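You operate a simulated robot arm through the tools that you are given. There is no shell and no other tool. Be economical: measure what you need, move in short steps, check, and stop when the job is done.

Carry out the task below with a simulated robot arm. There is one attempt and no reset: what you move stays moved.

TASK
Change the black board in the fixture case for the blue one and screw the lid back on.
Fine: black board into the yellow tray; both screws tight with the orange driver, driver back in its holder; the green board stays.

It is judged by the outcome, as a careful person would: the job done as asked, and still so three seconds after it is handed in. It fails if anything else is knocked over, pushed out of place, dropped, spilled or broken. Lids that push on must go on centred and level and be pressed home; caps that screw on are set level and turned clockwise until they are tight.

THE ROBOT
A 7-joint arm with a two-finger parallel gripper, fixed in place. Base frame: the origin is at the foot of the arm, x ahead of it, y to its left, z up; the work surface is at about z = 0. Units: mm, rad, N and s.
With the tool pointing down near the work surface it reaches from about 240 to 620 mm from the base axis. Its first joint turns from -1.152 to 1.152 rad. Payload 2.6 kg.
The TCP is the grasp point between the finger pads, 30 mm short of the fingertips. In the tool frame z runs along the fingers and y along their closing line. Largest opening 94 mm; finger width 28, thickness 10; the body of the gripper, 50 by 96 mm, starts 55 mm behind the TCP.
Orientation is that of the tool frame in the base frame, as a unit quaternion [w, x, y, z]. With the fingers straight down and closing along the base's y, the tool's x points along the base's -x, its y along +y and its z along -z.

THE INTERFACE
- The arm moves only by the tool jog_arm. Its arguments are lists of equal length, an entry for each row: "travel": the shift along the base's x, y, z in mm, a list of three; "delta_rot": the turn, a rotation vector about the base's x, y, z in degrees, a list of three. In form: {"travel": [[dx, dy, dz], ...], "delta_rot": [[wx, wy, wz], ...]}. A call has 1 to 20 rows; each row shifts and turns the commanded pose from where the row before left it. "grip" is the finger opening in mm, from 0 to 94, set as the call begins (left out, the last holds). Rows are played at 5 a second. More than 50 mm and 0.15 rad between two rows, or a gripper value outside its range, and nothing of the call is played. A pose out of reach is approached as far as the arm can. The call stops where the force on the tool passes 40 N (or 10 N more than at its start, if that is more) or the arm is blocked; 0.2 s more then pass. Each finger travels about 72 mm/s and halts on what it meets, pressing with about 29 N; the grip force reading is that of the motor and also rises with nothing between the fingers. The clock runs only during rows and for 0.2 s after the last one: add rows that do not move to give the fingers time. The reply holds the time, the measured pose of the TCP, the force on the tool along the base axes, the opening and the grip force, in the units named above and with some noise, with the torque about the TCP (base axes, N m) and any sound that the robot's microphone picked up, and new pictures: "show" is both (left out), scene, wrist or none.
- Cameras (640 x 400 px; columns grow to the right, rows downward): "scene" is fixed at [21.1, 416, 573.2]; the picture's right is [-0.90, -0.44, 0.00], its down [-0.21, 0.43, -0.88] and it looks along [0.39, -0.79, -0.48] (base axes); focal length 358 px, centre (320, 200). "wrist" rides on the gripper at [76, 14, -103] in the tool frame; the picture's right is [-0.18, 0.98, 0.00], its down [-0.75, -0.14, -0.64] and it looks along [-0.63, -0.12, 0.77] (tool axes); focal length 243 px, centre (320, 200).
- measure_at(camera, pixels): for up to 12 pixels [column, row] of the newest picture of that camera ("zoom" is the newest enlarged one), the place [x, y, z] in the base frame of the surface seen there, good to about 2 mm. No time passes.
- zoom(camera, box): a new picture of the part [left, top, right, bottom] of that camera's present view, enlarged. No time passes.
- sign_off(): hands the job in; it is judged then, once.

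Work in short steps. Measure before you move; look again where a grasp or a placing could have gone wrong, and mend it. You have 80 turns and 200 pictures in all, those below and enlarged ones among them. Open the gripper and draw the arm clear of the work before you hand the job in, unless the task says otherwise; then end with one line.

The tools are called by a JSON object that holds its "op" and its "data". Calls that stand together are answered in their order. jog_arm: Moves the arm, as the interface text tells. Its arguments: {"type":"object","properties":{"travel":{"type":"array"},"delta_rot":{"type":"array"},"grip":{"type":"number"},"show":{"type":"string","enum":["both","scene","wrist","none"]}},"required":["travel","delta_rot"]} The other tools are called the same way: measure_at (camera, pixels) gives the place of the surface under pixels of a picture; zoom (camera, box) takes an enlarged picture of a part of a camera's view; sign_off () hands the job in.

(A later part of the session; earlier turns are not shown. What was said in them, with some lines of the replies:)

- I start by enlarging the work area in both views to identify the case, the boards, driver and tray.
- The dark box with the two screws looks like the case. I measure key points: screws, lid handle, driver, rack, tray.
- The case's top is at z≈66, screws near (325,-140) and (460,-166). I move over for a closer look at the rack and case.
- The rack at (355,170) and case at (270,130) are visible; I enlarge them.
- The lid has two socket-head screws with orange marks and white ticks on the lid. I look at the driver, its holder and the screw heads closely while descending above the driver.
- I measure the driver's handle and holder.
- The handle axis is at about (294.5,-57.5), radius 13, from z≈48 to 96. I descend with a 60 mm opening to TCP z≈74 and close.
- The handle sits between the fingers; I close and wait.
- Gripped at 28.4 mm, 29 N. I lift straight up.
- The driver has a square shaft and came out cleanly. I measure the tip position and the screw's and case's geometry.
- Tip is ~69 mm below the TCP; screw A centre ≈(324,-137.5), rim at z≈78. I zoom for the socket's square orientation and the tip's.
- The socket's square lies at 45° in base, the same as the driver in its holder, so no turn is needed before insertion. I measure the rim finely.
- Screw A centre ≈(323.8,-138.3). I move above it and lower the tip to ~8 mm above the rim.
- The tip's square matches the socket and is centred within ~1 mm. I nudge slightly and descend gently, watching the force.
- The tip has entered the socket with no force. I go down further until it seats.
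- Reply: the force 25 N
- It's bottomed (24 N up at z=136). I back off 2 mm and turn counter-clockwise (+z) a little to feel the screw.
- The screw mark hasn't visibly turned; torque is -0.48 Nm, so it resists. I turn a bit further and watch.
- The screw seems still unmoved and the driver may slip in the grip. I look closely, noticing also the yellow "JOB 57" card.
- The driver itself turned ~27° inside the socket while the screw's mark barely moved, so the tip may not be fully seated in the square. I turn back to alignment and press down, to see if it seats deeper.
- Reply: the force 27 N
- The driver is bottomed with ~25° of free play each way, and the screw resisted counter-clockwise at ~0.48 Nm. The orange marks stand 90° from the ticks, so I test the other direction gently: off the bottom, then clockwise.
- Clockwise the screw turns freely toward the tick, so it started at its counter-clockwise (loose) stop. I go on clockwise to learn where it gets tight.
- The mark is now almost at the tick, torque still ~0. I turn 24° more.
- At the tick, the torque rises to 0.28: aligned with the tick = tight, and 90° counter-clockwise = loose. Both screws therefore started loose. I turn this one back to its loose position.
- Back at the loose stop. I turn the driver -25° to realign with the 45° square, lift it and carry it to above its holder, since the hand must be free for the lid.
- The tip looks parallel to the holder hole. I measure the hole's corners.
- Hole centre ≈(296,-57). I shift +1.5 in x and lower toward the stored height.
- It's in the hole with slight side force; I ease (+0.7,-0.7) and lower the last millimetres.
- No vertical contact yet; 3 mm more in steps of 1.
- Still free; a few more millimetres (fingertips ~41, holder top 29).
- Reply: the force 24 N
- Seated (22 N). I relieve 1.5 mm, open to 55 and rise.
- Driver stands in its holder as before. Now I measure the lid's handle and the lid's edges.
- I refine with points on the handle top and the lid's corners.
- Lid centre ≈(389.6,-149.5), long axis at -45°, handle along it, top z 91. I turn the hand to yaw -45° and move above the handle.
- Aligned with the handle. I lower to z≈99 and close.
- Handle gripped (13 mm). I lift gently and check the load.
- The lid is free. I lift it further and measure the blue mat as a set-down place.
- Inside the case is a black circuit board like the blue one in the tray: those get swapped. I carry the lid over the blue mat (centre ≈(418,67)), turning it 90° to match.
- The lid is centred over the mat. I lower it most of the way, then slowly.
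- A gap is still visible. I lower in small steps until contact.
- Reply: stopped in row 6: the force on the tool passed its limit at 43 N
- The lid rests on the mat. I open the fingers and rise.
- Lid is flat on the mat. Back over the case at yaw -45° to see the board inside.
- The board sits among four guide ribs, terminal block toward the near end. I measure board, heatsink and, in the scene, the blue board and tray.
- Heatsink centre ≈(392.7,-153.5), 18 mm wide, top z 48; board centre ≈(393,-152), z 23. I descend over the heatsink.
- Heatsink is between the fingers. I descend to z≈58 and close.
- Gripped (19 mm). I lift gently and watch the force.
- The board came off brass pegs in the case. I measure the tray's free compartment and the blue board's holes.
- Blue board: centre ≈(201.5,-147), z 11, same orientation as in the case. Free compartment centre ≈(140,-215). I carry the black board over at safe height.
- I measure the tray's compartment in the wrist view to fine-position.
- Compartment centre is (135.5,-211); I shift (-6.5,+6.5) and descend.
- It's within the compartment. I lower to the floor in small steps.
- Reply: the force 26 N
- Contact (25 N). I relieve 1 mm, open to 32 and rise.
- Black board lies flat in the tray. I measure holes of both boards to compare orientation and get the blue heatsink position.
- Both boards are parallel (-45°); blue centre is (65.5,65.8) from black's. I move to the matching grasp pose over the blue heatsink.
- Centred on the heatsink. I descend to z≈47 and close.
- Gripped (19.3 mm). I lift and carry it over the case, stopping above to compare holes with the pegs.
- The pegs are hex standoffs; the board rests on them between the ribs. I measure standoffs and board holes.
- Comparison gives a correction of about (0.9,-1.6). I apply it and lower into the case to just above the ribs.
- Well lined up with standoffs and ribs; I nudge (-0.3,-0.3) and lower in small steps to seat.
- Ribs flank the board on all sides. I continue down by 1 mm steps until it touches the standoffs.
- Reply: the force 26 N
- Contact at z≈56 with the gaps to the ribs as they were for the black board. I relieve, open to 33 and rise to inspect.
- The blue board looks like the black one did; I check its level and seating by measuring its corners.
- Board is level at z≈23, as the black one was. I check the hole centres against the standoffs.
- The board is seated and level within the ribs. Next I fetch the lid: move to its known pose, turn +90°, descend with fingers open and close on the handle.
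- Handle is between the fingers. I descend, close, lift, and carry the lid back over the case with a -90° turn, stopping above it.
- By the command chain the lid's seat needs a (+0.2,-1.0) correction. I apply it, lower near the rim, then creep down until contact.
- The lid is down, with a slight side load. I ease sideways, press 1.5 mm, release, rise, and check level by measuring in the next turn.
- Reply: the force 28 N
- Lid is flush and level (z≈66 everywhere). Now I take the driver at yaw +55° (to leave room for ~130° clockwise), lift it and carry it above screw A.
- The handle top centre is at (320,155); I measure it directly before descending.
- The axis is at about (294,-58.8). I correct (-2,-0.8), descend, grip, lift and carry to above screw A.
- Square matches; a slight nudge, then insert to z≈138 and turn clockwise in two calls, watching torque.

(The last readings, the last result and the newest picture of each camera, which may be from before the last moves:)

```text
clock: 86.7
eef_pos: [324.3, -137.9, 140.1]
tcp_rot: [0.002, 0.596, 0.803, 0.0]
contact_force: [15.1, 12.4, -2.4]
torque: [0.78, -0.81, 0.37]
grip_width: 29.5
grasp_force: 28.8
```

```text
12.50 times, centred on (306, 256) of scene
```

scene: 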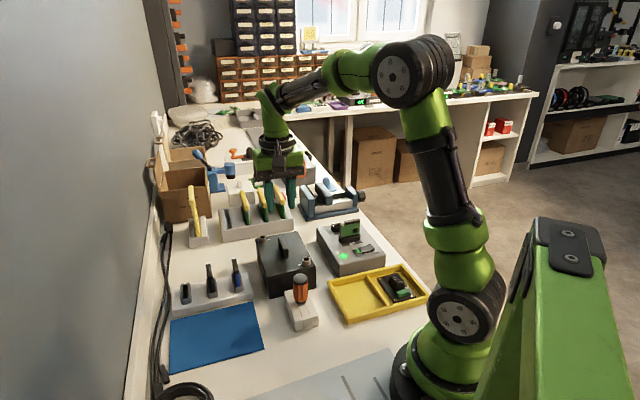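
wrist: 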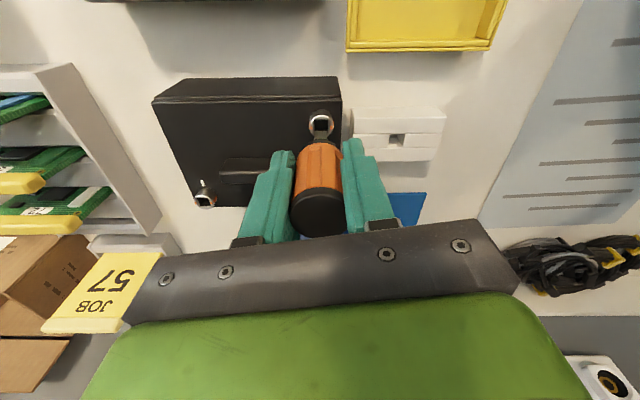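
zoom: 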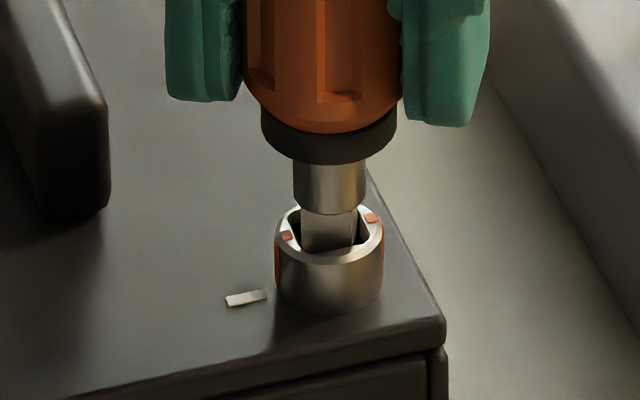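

Screw A's mark is on the tick and it held 0.43 Nm before the grip slipped: tight. I realign the tip (+25°), lift, carry to screw B while turning the hand +90°, and hover.

{"op": "jog_arm", "data": {"travel": [[0, 0, 0], [0, 0, 0], [0, 0, 0], [0.7, 0.9, 20], [0, 0, 40]], "delta_rot": [[0, 0, 8], [0, 0, 8], [0, 0, 8], [0, 0, 0], [0, 0, 0]], "show": "none"}}

{"op": "jog_arm", "data": {"travel": [[11, -1.9, 0], [11, -1.9, 0], [11, -1.9, 0], [11, -1.9, 0], [11, -1.9, 0], [11, -1.9, 0], [11, -1.9, 0], [11, -1.9, 0], [11, -1.9, 0], [11, -1.9, 0], [11, -1.9, 0], [11, -1.5, 0], [0, 0, -30], [0, 0, -10]], "delta_rot": [[0, 0, 7.5], [0, 0, 7.5], [0, 0, 7.5], [0, 0, 7.5], [0, 0, 7.5], [0, 0, 7.5], [0, 0, 7.5], [0, 0, 7.5], [0, 0, 7.5], [0, 0, 7.5], [0, 0, 7.5], [0, 0, 7.5], [0, 0, 0], [0, 0, 0]], "show": "wrist"}}

{"op": "zoom", "data": {"camera": "scene", "box": [245, 210, 285, 250]}}

{"op": "zoom", "data": {"camera": "wrist", "box": [280, 90, 360, 150]}}

```text
clock: 87.8
eef_pos: [326.0, -139.8, 197.8]
tcp_rot: [0.0, 0.416, 0.909, -0.002]
contact_force: [0.8, 0.5, -0.9]
torque: [0.0, 0.01, 0.02]
grip_width: 29.1
grasp_force: 29.1
```

```text
clock: 90.8
eef_pos: [455.3, -157.8, 158.5]
tcp_rot: [0.002, -0.35, 0.937, 0.001]
contact_force: [0.3, 0.5, -0.3]
torque: [0.01, -0.02, 0.03]
grip_width: 28.8
grasp_force: 29.6
```

wrist: 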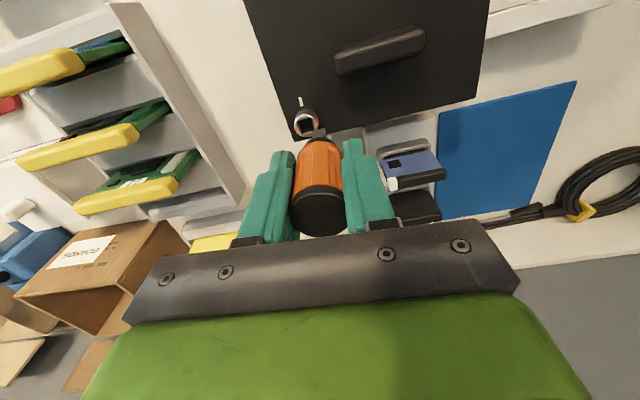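

```text
10.00 times, centred on (265, 230) of scene
```

zoom: 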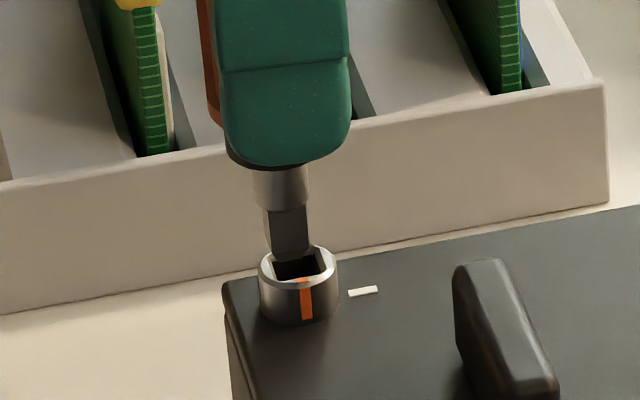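

```text
6.67 times, centred on (320, 120) of wrist
```

zoom: 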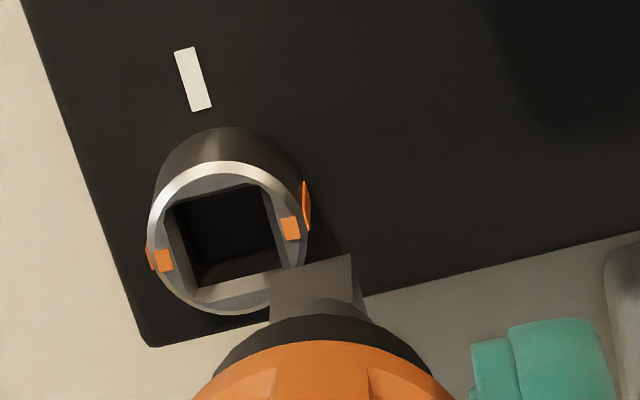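

Square orientation matches but the hand is ~8.5 mm off to the side. I measure the rim of B, move about (4.5,-7.4), and look again.

{"op": "measure_at", "data": {"camera": "zoom", "pixels": [[152, 235], [300, 215], [220, 168], [230, 308], [165, 260], [291, 228], [175, 190], [185, 295]]}}

{"op": "jog_arm", "data": {"travel": [[4.5, -7.4, 0]], "delta_rot": [[0, 0, 0]], "show": "none"}}

{"op": "zoom", "data": {"camera": "scene", "box": [245, 210, 285, 250]}}

{"op": "zoom", "data": {"camera": "wrist", "box": [280, 90, 360, 150]}}

```text
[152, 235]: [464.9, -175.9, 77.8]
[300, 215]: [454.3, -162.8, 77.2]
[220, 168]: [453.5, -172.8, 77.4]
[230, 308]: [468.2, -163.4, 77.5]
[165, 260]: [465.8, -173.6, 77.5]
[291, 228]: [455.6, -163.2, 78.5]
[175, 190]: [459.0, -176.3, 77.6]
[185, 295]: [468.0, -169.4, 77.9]
```

```text
clock: 91.2
eef_pos: [458.7, -166.1, 156.9]
tcp_rot: [0.003, -0.35, 0.937, 0.0]
contact_force: [-0.7, 0.3, 0.3]
torque: [-0.01, -0.01, -0.01]
grip_width: 28.9
grasp_force: 28.8
```

```text
10.00 times, centred on (265, 230) of scene
```

zoom: 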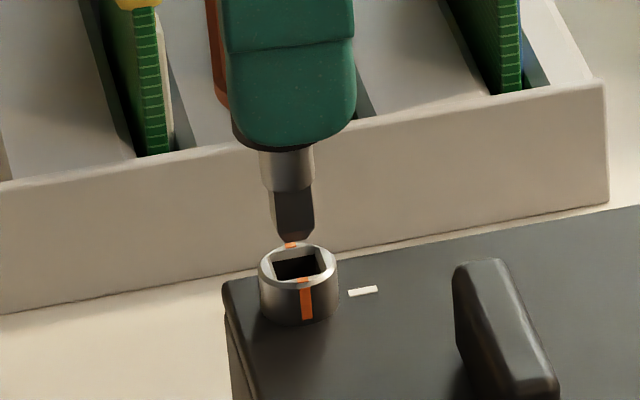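

```text
6.67 times, centred on (320, 120) of wrist
```

zoom: 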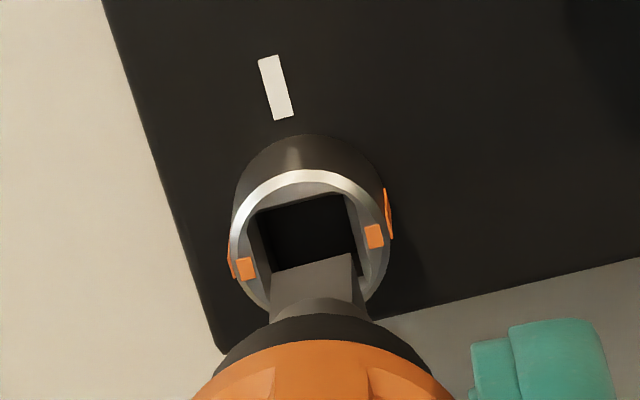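

Now centred within ~0.5 mm. I descend into socket B and check.

{"op": "jog_arm", "data": {"travel": [[0.3, 0.1, -5], [0, 0, -5], [0, 0, -4], [0, 0, -3], [0, 0, -2.5]], "delta_rot": [[0, 0, 0], [0, 0, 0], [0, 0, 0], [0, 0, 0], [0, 0, 0]], "show": "none"}}

{"op": "zoom", "data": {"camera": "scene", "box": [250, 215, 282, 247]}}

```text
clock: 92.5
eef_pos: [460.0, -167.6, 140.2]
tcp_rot: [0.003, -0.349, 0.937, 0.0]
contact_force: [-2.1, -0.1, 7.9]
torque: [-0.07, 0.07, -0.02]
grip_width: 28.8
grasp_force: 28.6
```

```text
12.50 times, centred on (266, 231) of scene
```

zoom: 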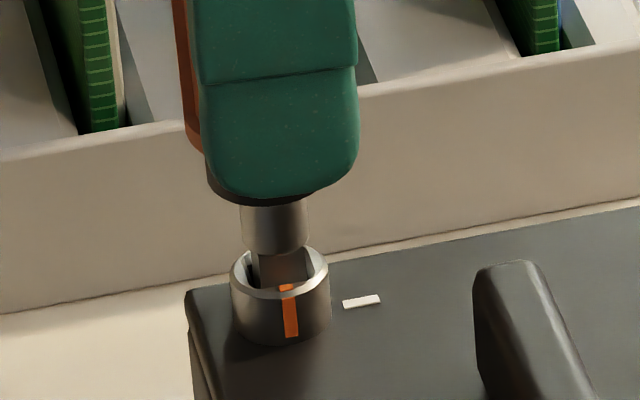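

Seated in B (light 8 N). I lift 1 mm and turn clockwise 112°, then 8° steps, reading torque.

{"op": "jog_arm", "data": {"travel": [[0, 0, 1], [0, 0, 0], [0, 0, 0], [0, 0, 0], [0, 0, 0], [0, 0, 0], [0, 0, 0], [0, 0, 0], [0, 0, 0], [0, 0, 0], [0, 0, 0], [0, 0, 0], [0, 0, 0], [0, 0, 0], [0, 0, 0]], "delta_rot": [[0, 0, 0], [0, 0, -8], [0, 0, -8], [0, 0, -8], [0, 0, -8], [0, 0, -8], [0, 0, -8], [0, 0, -8], [0, 0, -8], [0, 0, -8], [0, 0, -8], [0, 0, -8], [0, 0, -8], [0, 0, -8], [0, 0, -8]], "show": "none"}}

{"op": "jog_arm", "data": {"travel": [[0, 0, 0], [0, 0, 0]], "delta_rot": [[0, 0, -8], [0, 0, -6]], "show": "none"}}

{"op": "zoom", "data": {"camera": "scene", "box": [250, 215, 282, 247]}}

```text
clock: 95.7
eef_pos: [461.5, -167.0, 141.7]
tcp_rot: [0.002, 0.582, 0.813, -0.001]
contact_force: [1.6, 4.4, -1.0]
torque: [0.35, -0.21, 0.09]
grip_width: 28.5
grasp_force: 28.6
```

```text
clock: 96.2
eef_pos: [462.4, -168.9, 141.2]
tcp_rot: [0.001, 0.676, 0.737, -0.002]
contact_force: [2.0, 0.5, -3.1]
torque: [0.01, -0.1, 0.33]
grip_width: 28.7
grasp_force: 28.5
```

```text
12.50 times, centred on (266, 231) of scene
```

zoom: 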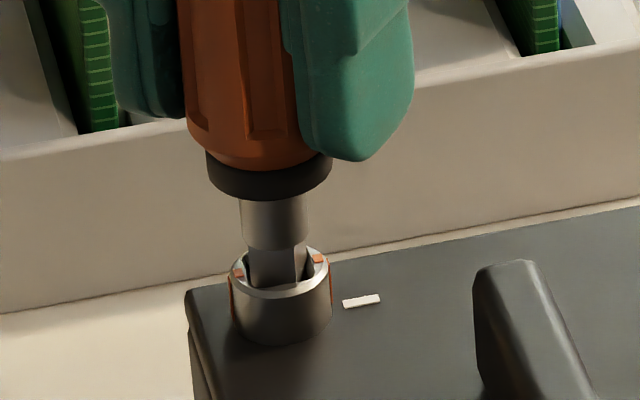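

Mark B is on the tick with torque rising (0.33). I give it a final 14° to slip torque, realign +25°, lift, and carry the driver to hover above its holder.

{"op": "jog_arm", "data": {"travel": [[0, 0, 0], [0, 0, 0]], "delta_rot": [[0, 0, -7], [0, 0, -7]], "show": "none"}}

{"op": "zoom", "data": {"camera": "scene", "box": [250, 215, 282, 247]}}

{"op": "jog_arm", "data": {"travel": [[0, 0, 0], [0, 0, 0], [0, 0, 0], [0, 0, 20], [0, 0, 40], [-41.4, 27.5, 0], [-41.4, 27.5, 0], [-41.3, 27.5, 0], [-41.3, 27.5, 0], [0, 0, -45], [0, 0, -43]], "delta_rot": [[0, 0, 8], [0, 0, 8], [0, 0, 8], [0, 0, 0], [0, 0, 0], [0, 0, 0], [0, 0, 0], [0, 0, 0], [0, 0, 0], [0, 0, 0], [0, 0, 0]], "show": "both"}}

{"op": "zoom", "data": {"camera": "scene", "box": [275, 265, 335, 335]}}

{"op": "zoom", "data": {"camera": "wrist", "box": [270, 70, 370, 160]}}

```text
clock: 96.8
eef_pos: [460.5, -169.1, 140.7]
tcp_rot: [0.001, 0.763, 0.647, -0.003]
contact_force: [-2.6, -1.3, 0.6]
torque: [-0.17, 0.34, 0.33]
grip_width: 28.7
grasp_force: 29.1
```

```text
12.50 times, centred on (266, 231) of scene
```

zoom: 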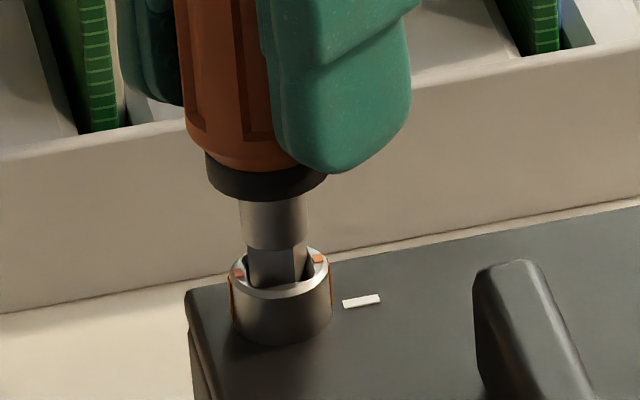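

```text
clock: 99.2
eef_pos: [294.7, -58.7, 112.9]
tcp_rot: [0.002, 0.609, 0.793, -0.002]
contact_force: [-1.4, -0.2, -0.6]
torque: [0.02, -0.02, 0.0]
grip_width: 28.6
grasp_force: 28.9
```

scene: 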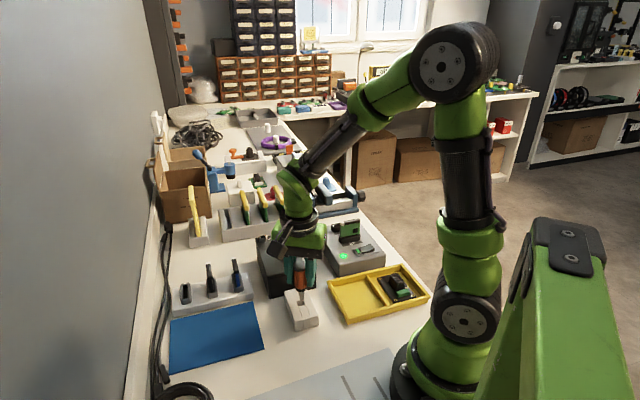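
wrist: 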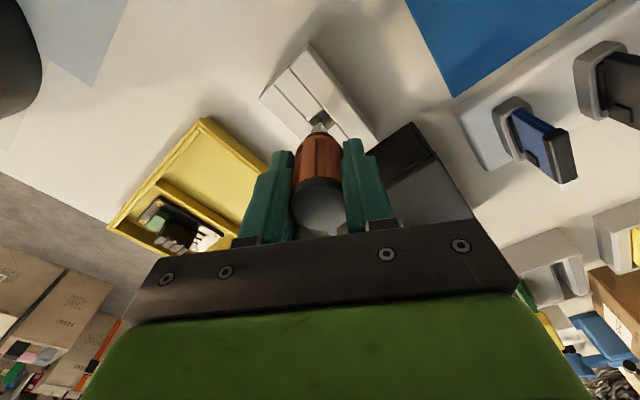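

```text
5.71 times, centred on (305, 300) of scene
```

zoom: 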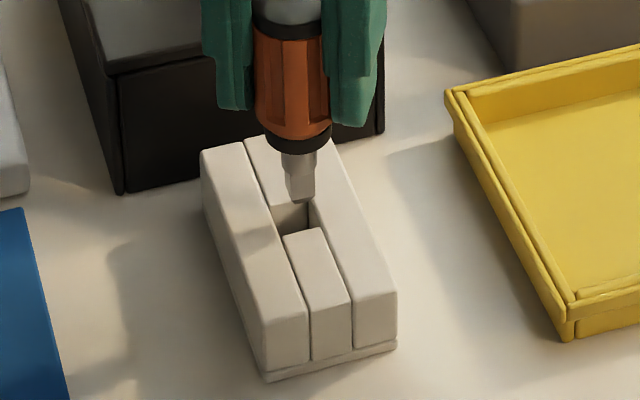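

```text
4.44 times, centred on (320, 115) of wrist
5 turns are left
```

zoom: 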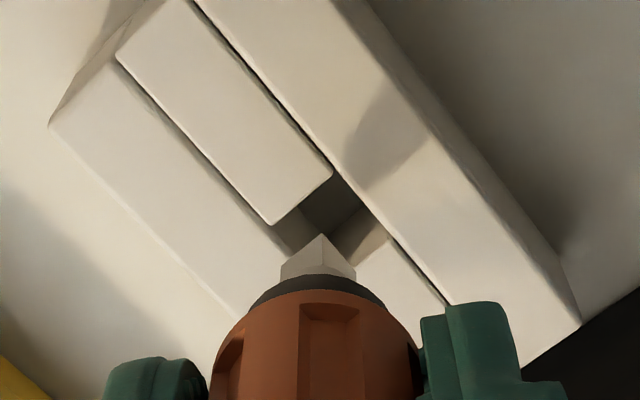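

Both screws are tight. The tip is ~1.5 mm off the hole centre; I shift (1.3,0.5) and lower into the holder.

{"op": "jog_arm", "data": {"travel": [[1.3, 0.5, 0], [0, 0, -10], [0, 0, -12], [0, 0, -8], [0, 0, -3], [0, 0, -2], [0, 0, -2], [0, 0, -1], [0, 0, -1], [0, 0, -1], [0, 0, -1], [0, 0, -1]], "delta_rot": [[0, 0, 0], [0, 0, 0], [0, 0, 0], [0, 0, 0], [0, 0, 0], [0, 0, 0], [0, 0, 0], [0, 0, 0], [0, 0, 0], [0, 0, 0], [0, 0, 0], [0, 0, 0]], "show": "none"}}

{"op": "zoom", "data": {"camera": "scene", "box": [275, 260, 335, 335]}}

```text
clock: 100.8
eef_pos: [297.8, -57.3, 76.3]
tcp_rot: [0.002, 0.609, 0.793, 0.0]
contact_force: [-1.4, 0.4, 4.4]
torque: [-0.01, 0.19, -0.03]
grip_width: 28.5
grasp_force: 29.2
stopped in row 7: the force on the tool passed its limit at 46 N (the readings are from after the stop); the commanded pose is now the measured one
```

```text
5.33 times, centred on (305, 298) of scene
4 turns are left
```

zoom: 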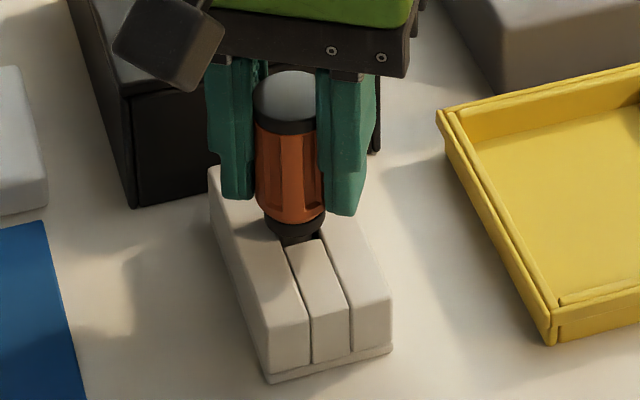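

It's seated at z≈76, collar down on the holder as at the start. I open, rise, and draw clear.

{"op": "jog_arm", "data": {"travel": [[0, 0, 0], [0, 0, 0], [0, 0, 0], [0, 0, 30], [0, 0, 40], [0, 0, 45], [0, 0, 45], [0, -20, 20]], "delta_rot": [[0, 0, 0], [0, 0, 0], [0, 0, 0], [0, 0, 0], [0, 0, 0], [0, 0, 0], [0, 0, 0], [0, 0, 0]], "grip": 60, "show": "both"}}

{"op": "zoom", "data": {"camera": "scene", "box": [160, 215, 440, 390]}}

{"op": "zoom", "data": {"camera": "scene", "box": [245, 225, 335, 335]}}

```text
clock: 102.7
eef_pos: [298.6, -77.0, 256.8]
tcp_rot: [0.003, 0.61, 0.792, -0.001]
contact_force: [0.3, 0.5, -0.1]
torque: [0.0, 0.01, -0.02]
grip_width: 60.0
grasp_force: 0.1
```

scene: 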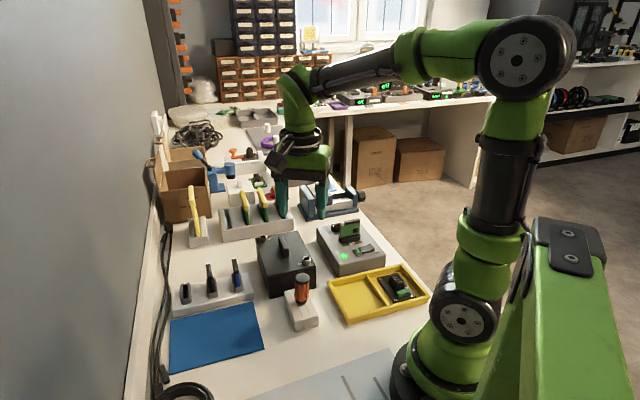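
wrist: 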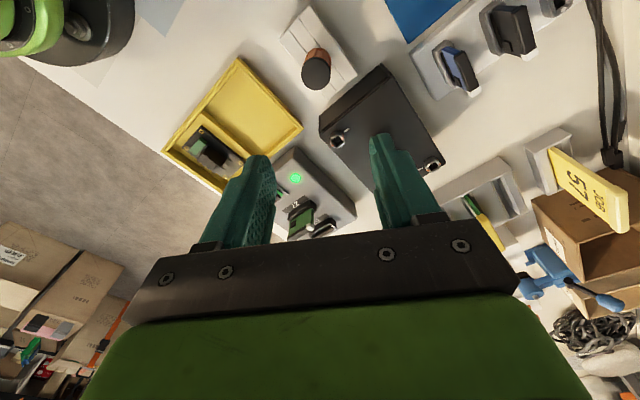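

```text
2.29 times, centred on (300, 302) of scene
```

zoom: 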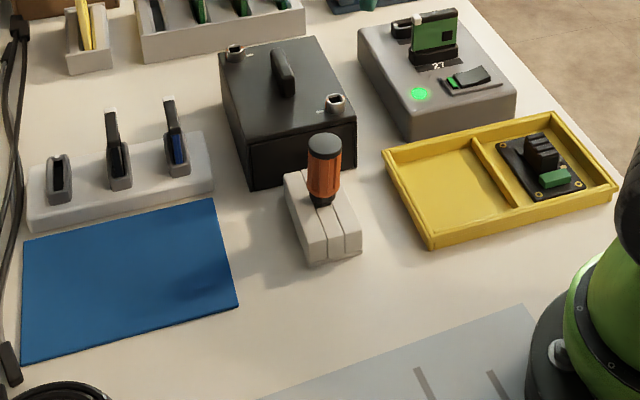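

```text
3.64 times, centred on (290, 280) of scene
3 turns are left
```

zoom: 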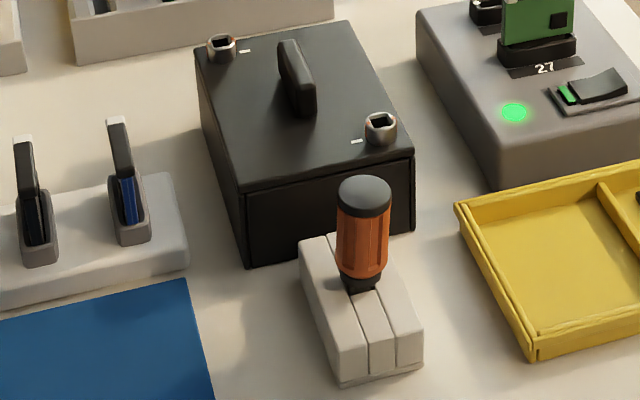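

The lid is closed and level with both screws on their ticks. The driver is upright in its holder, the black board is in the tray, the green board is untouched, and the arm is clear, so I hand in.

{"op": "sign_off", "data": {}}

```text
The job is handed in.
```

The blue board is in the case in place of the black one, which is in the yellow tray. The lid is on and level with both screws tight, the driver is back in its holder, and the green board was not touched.
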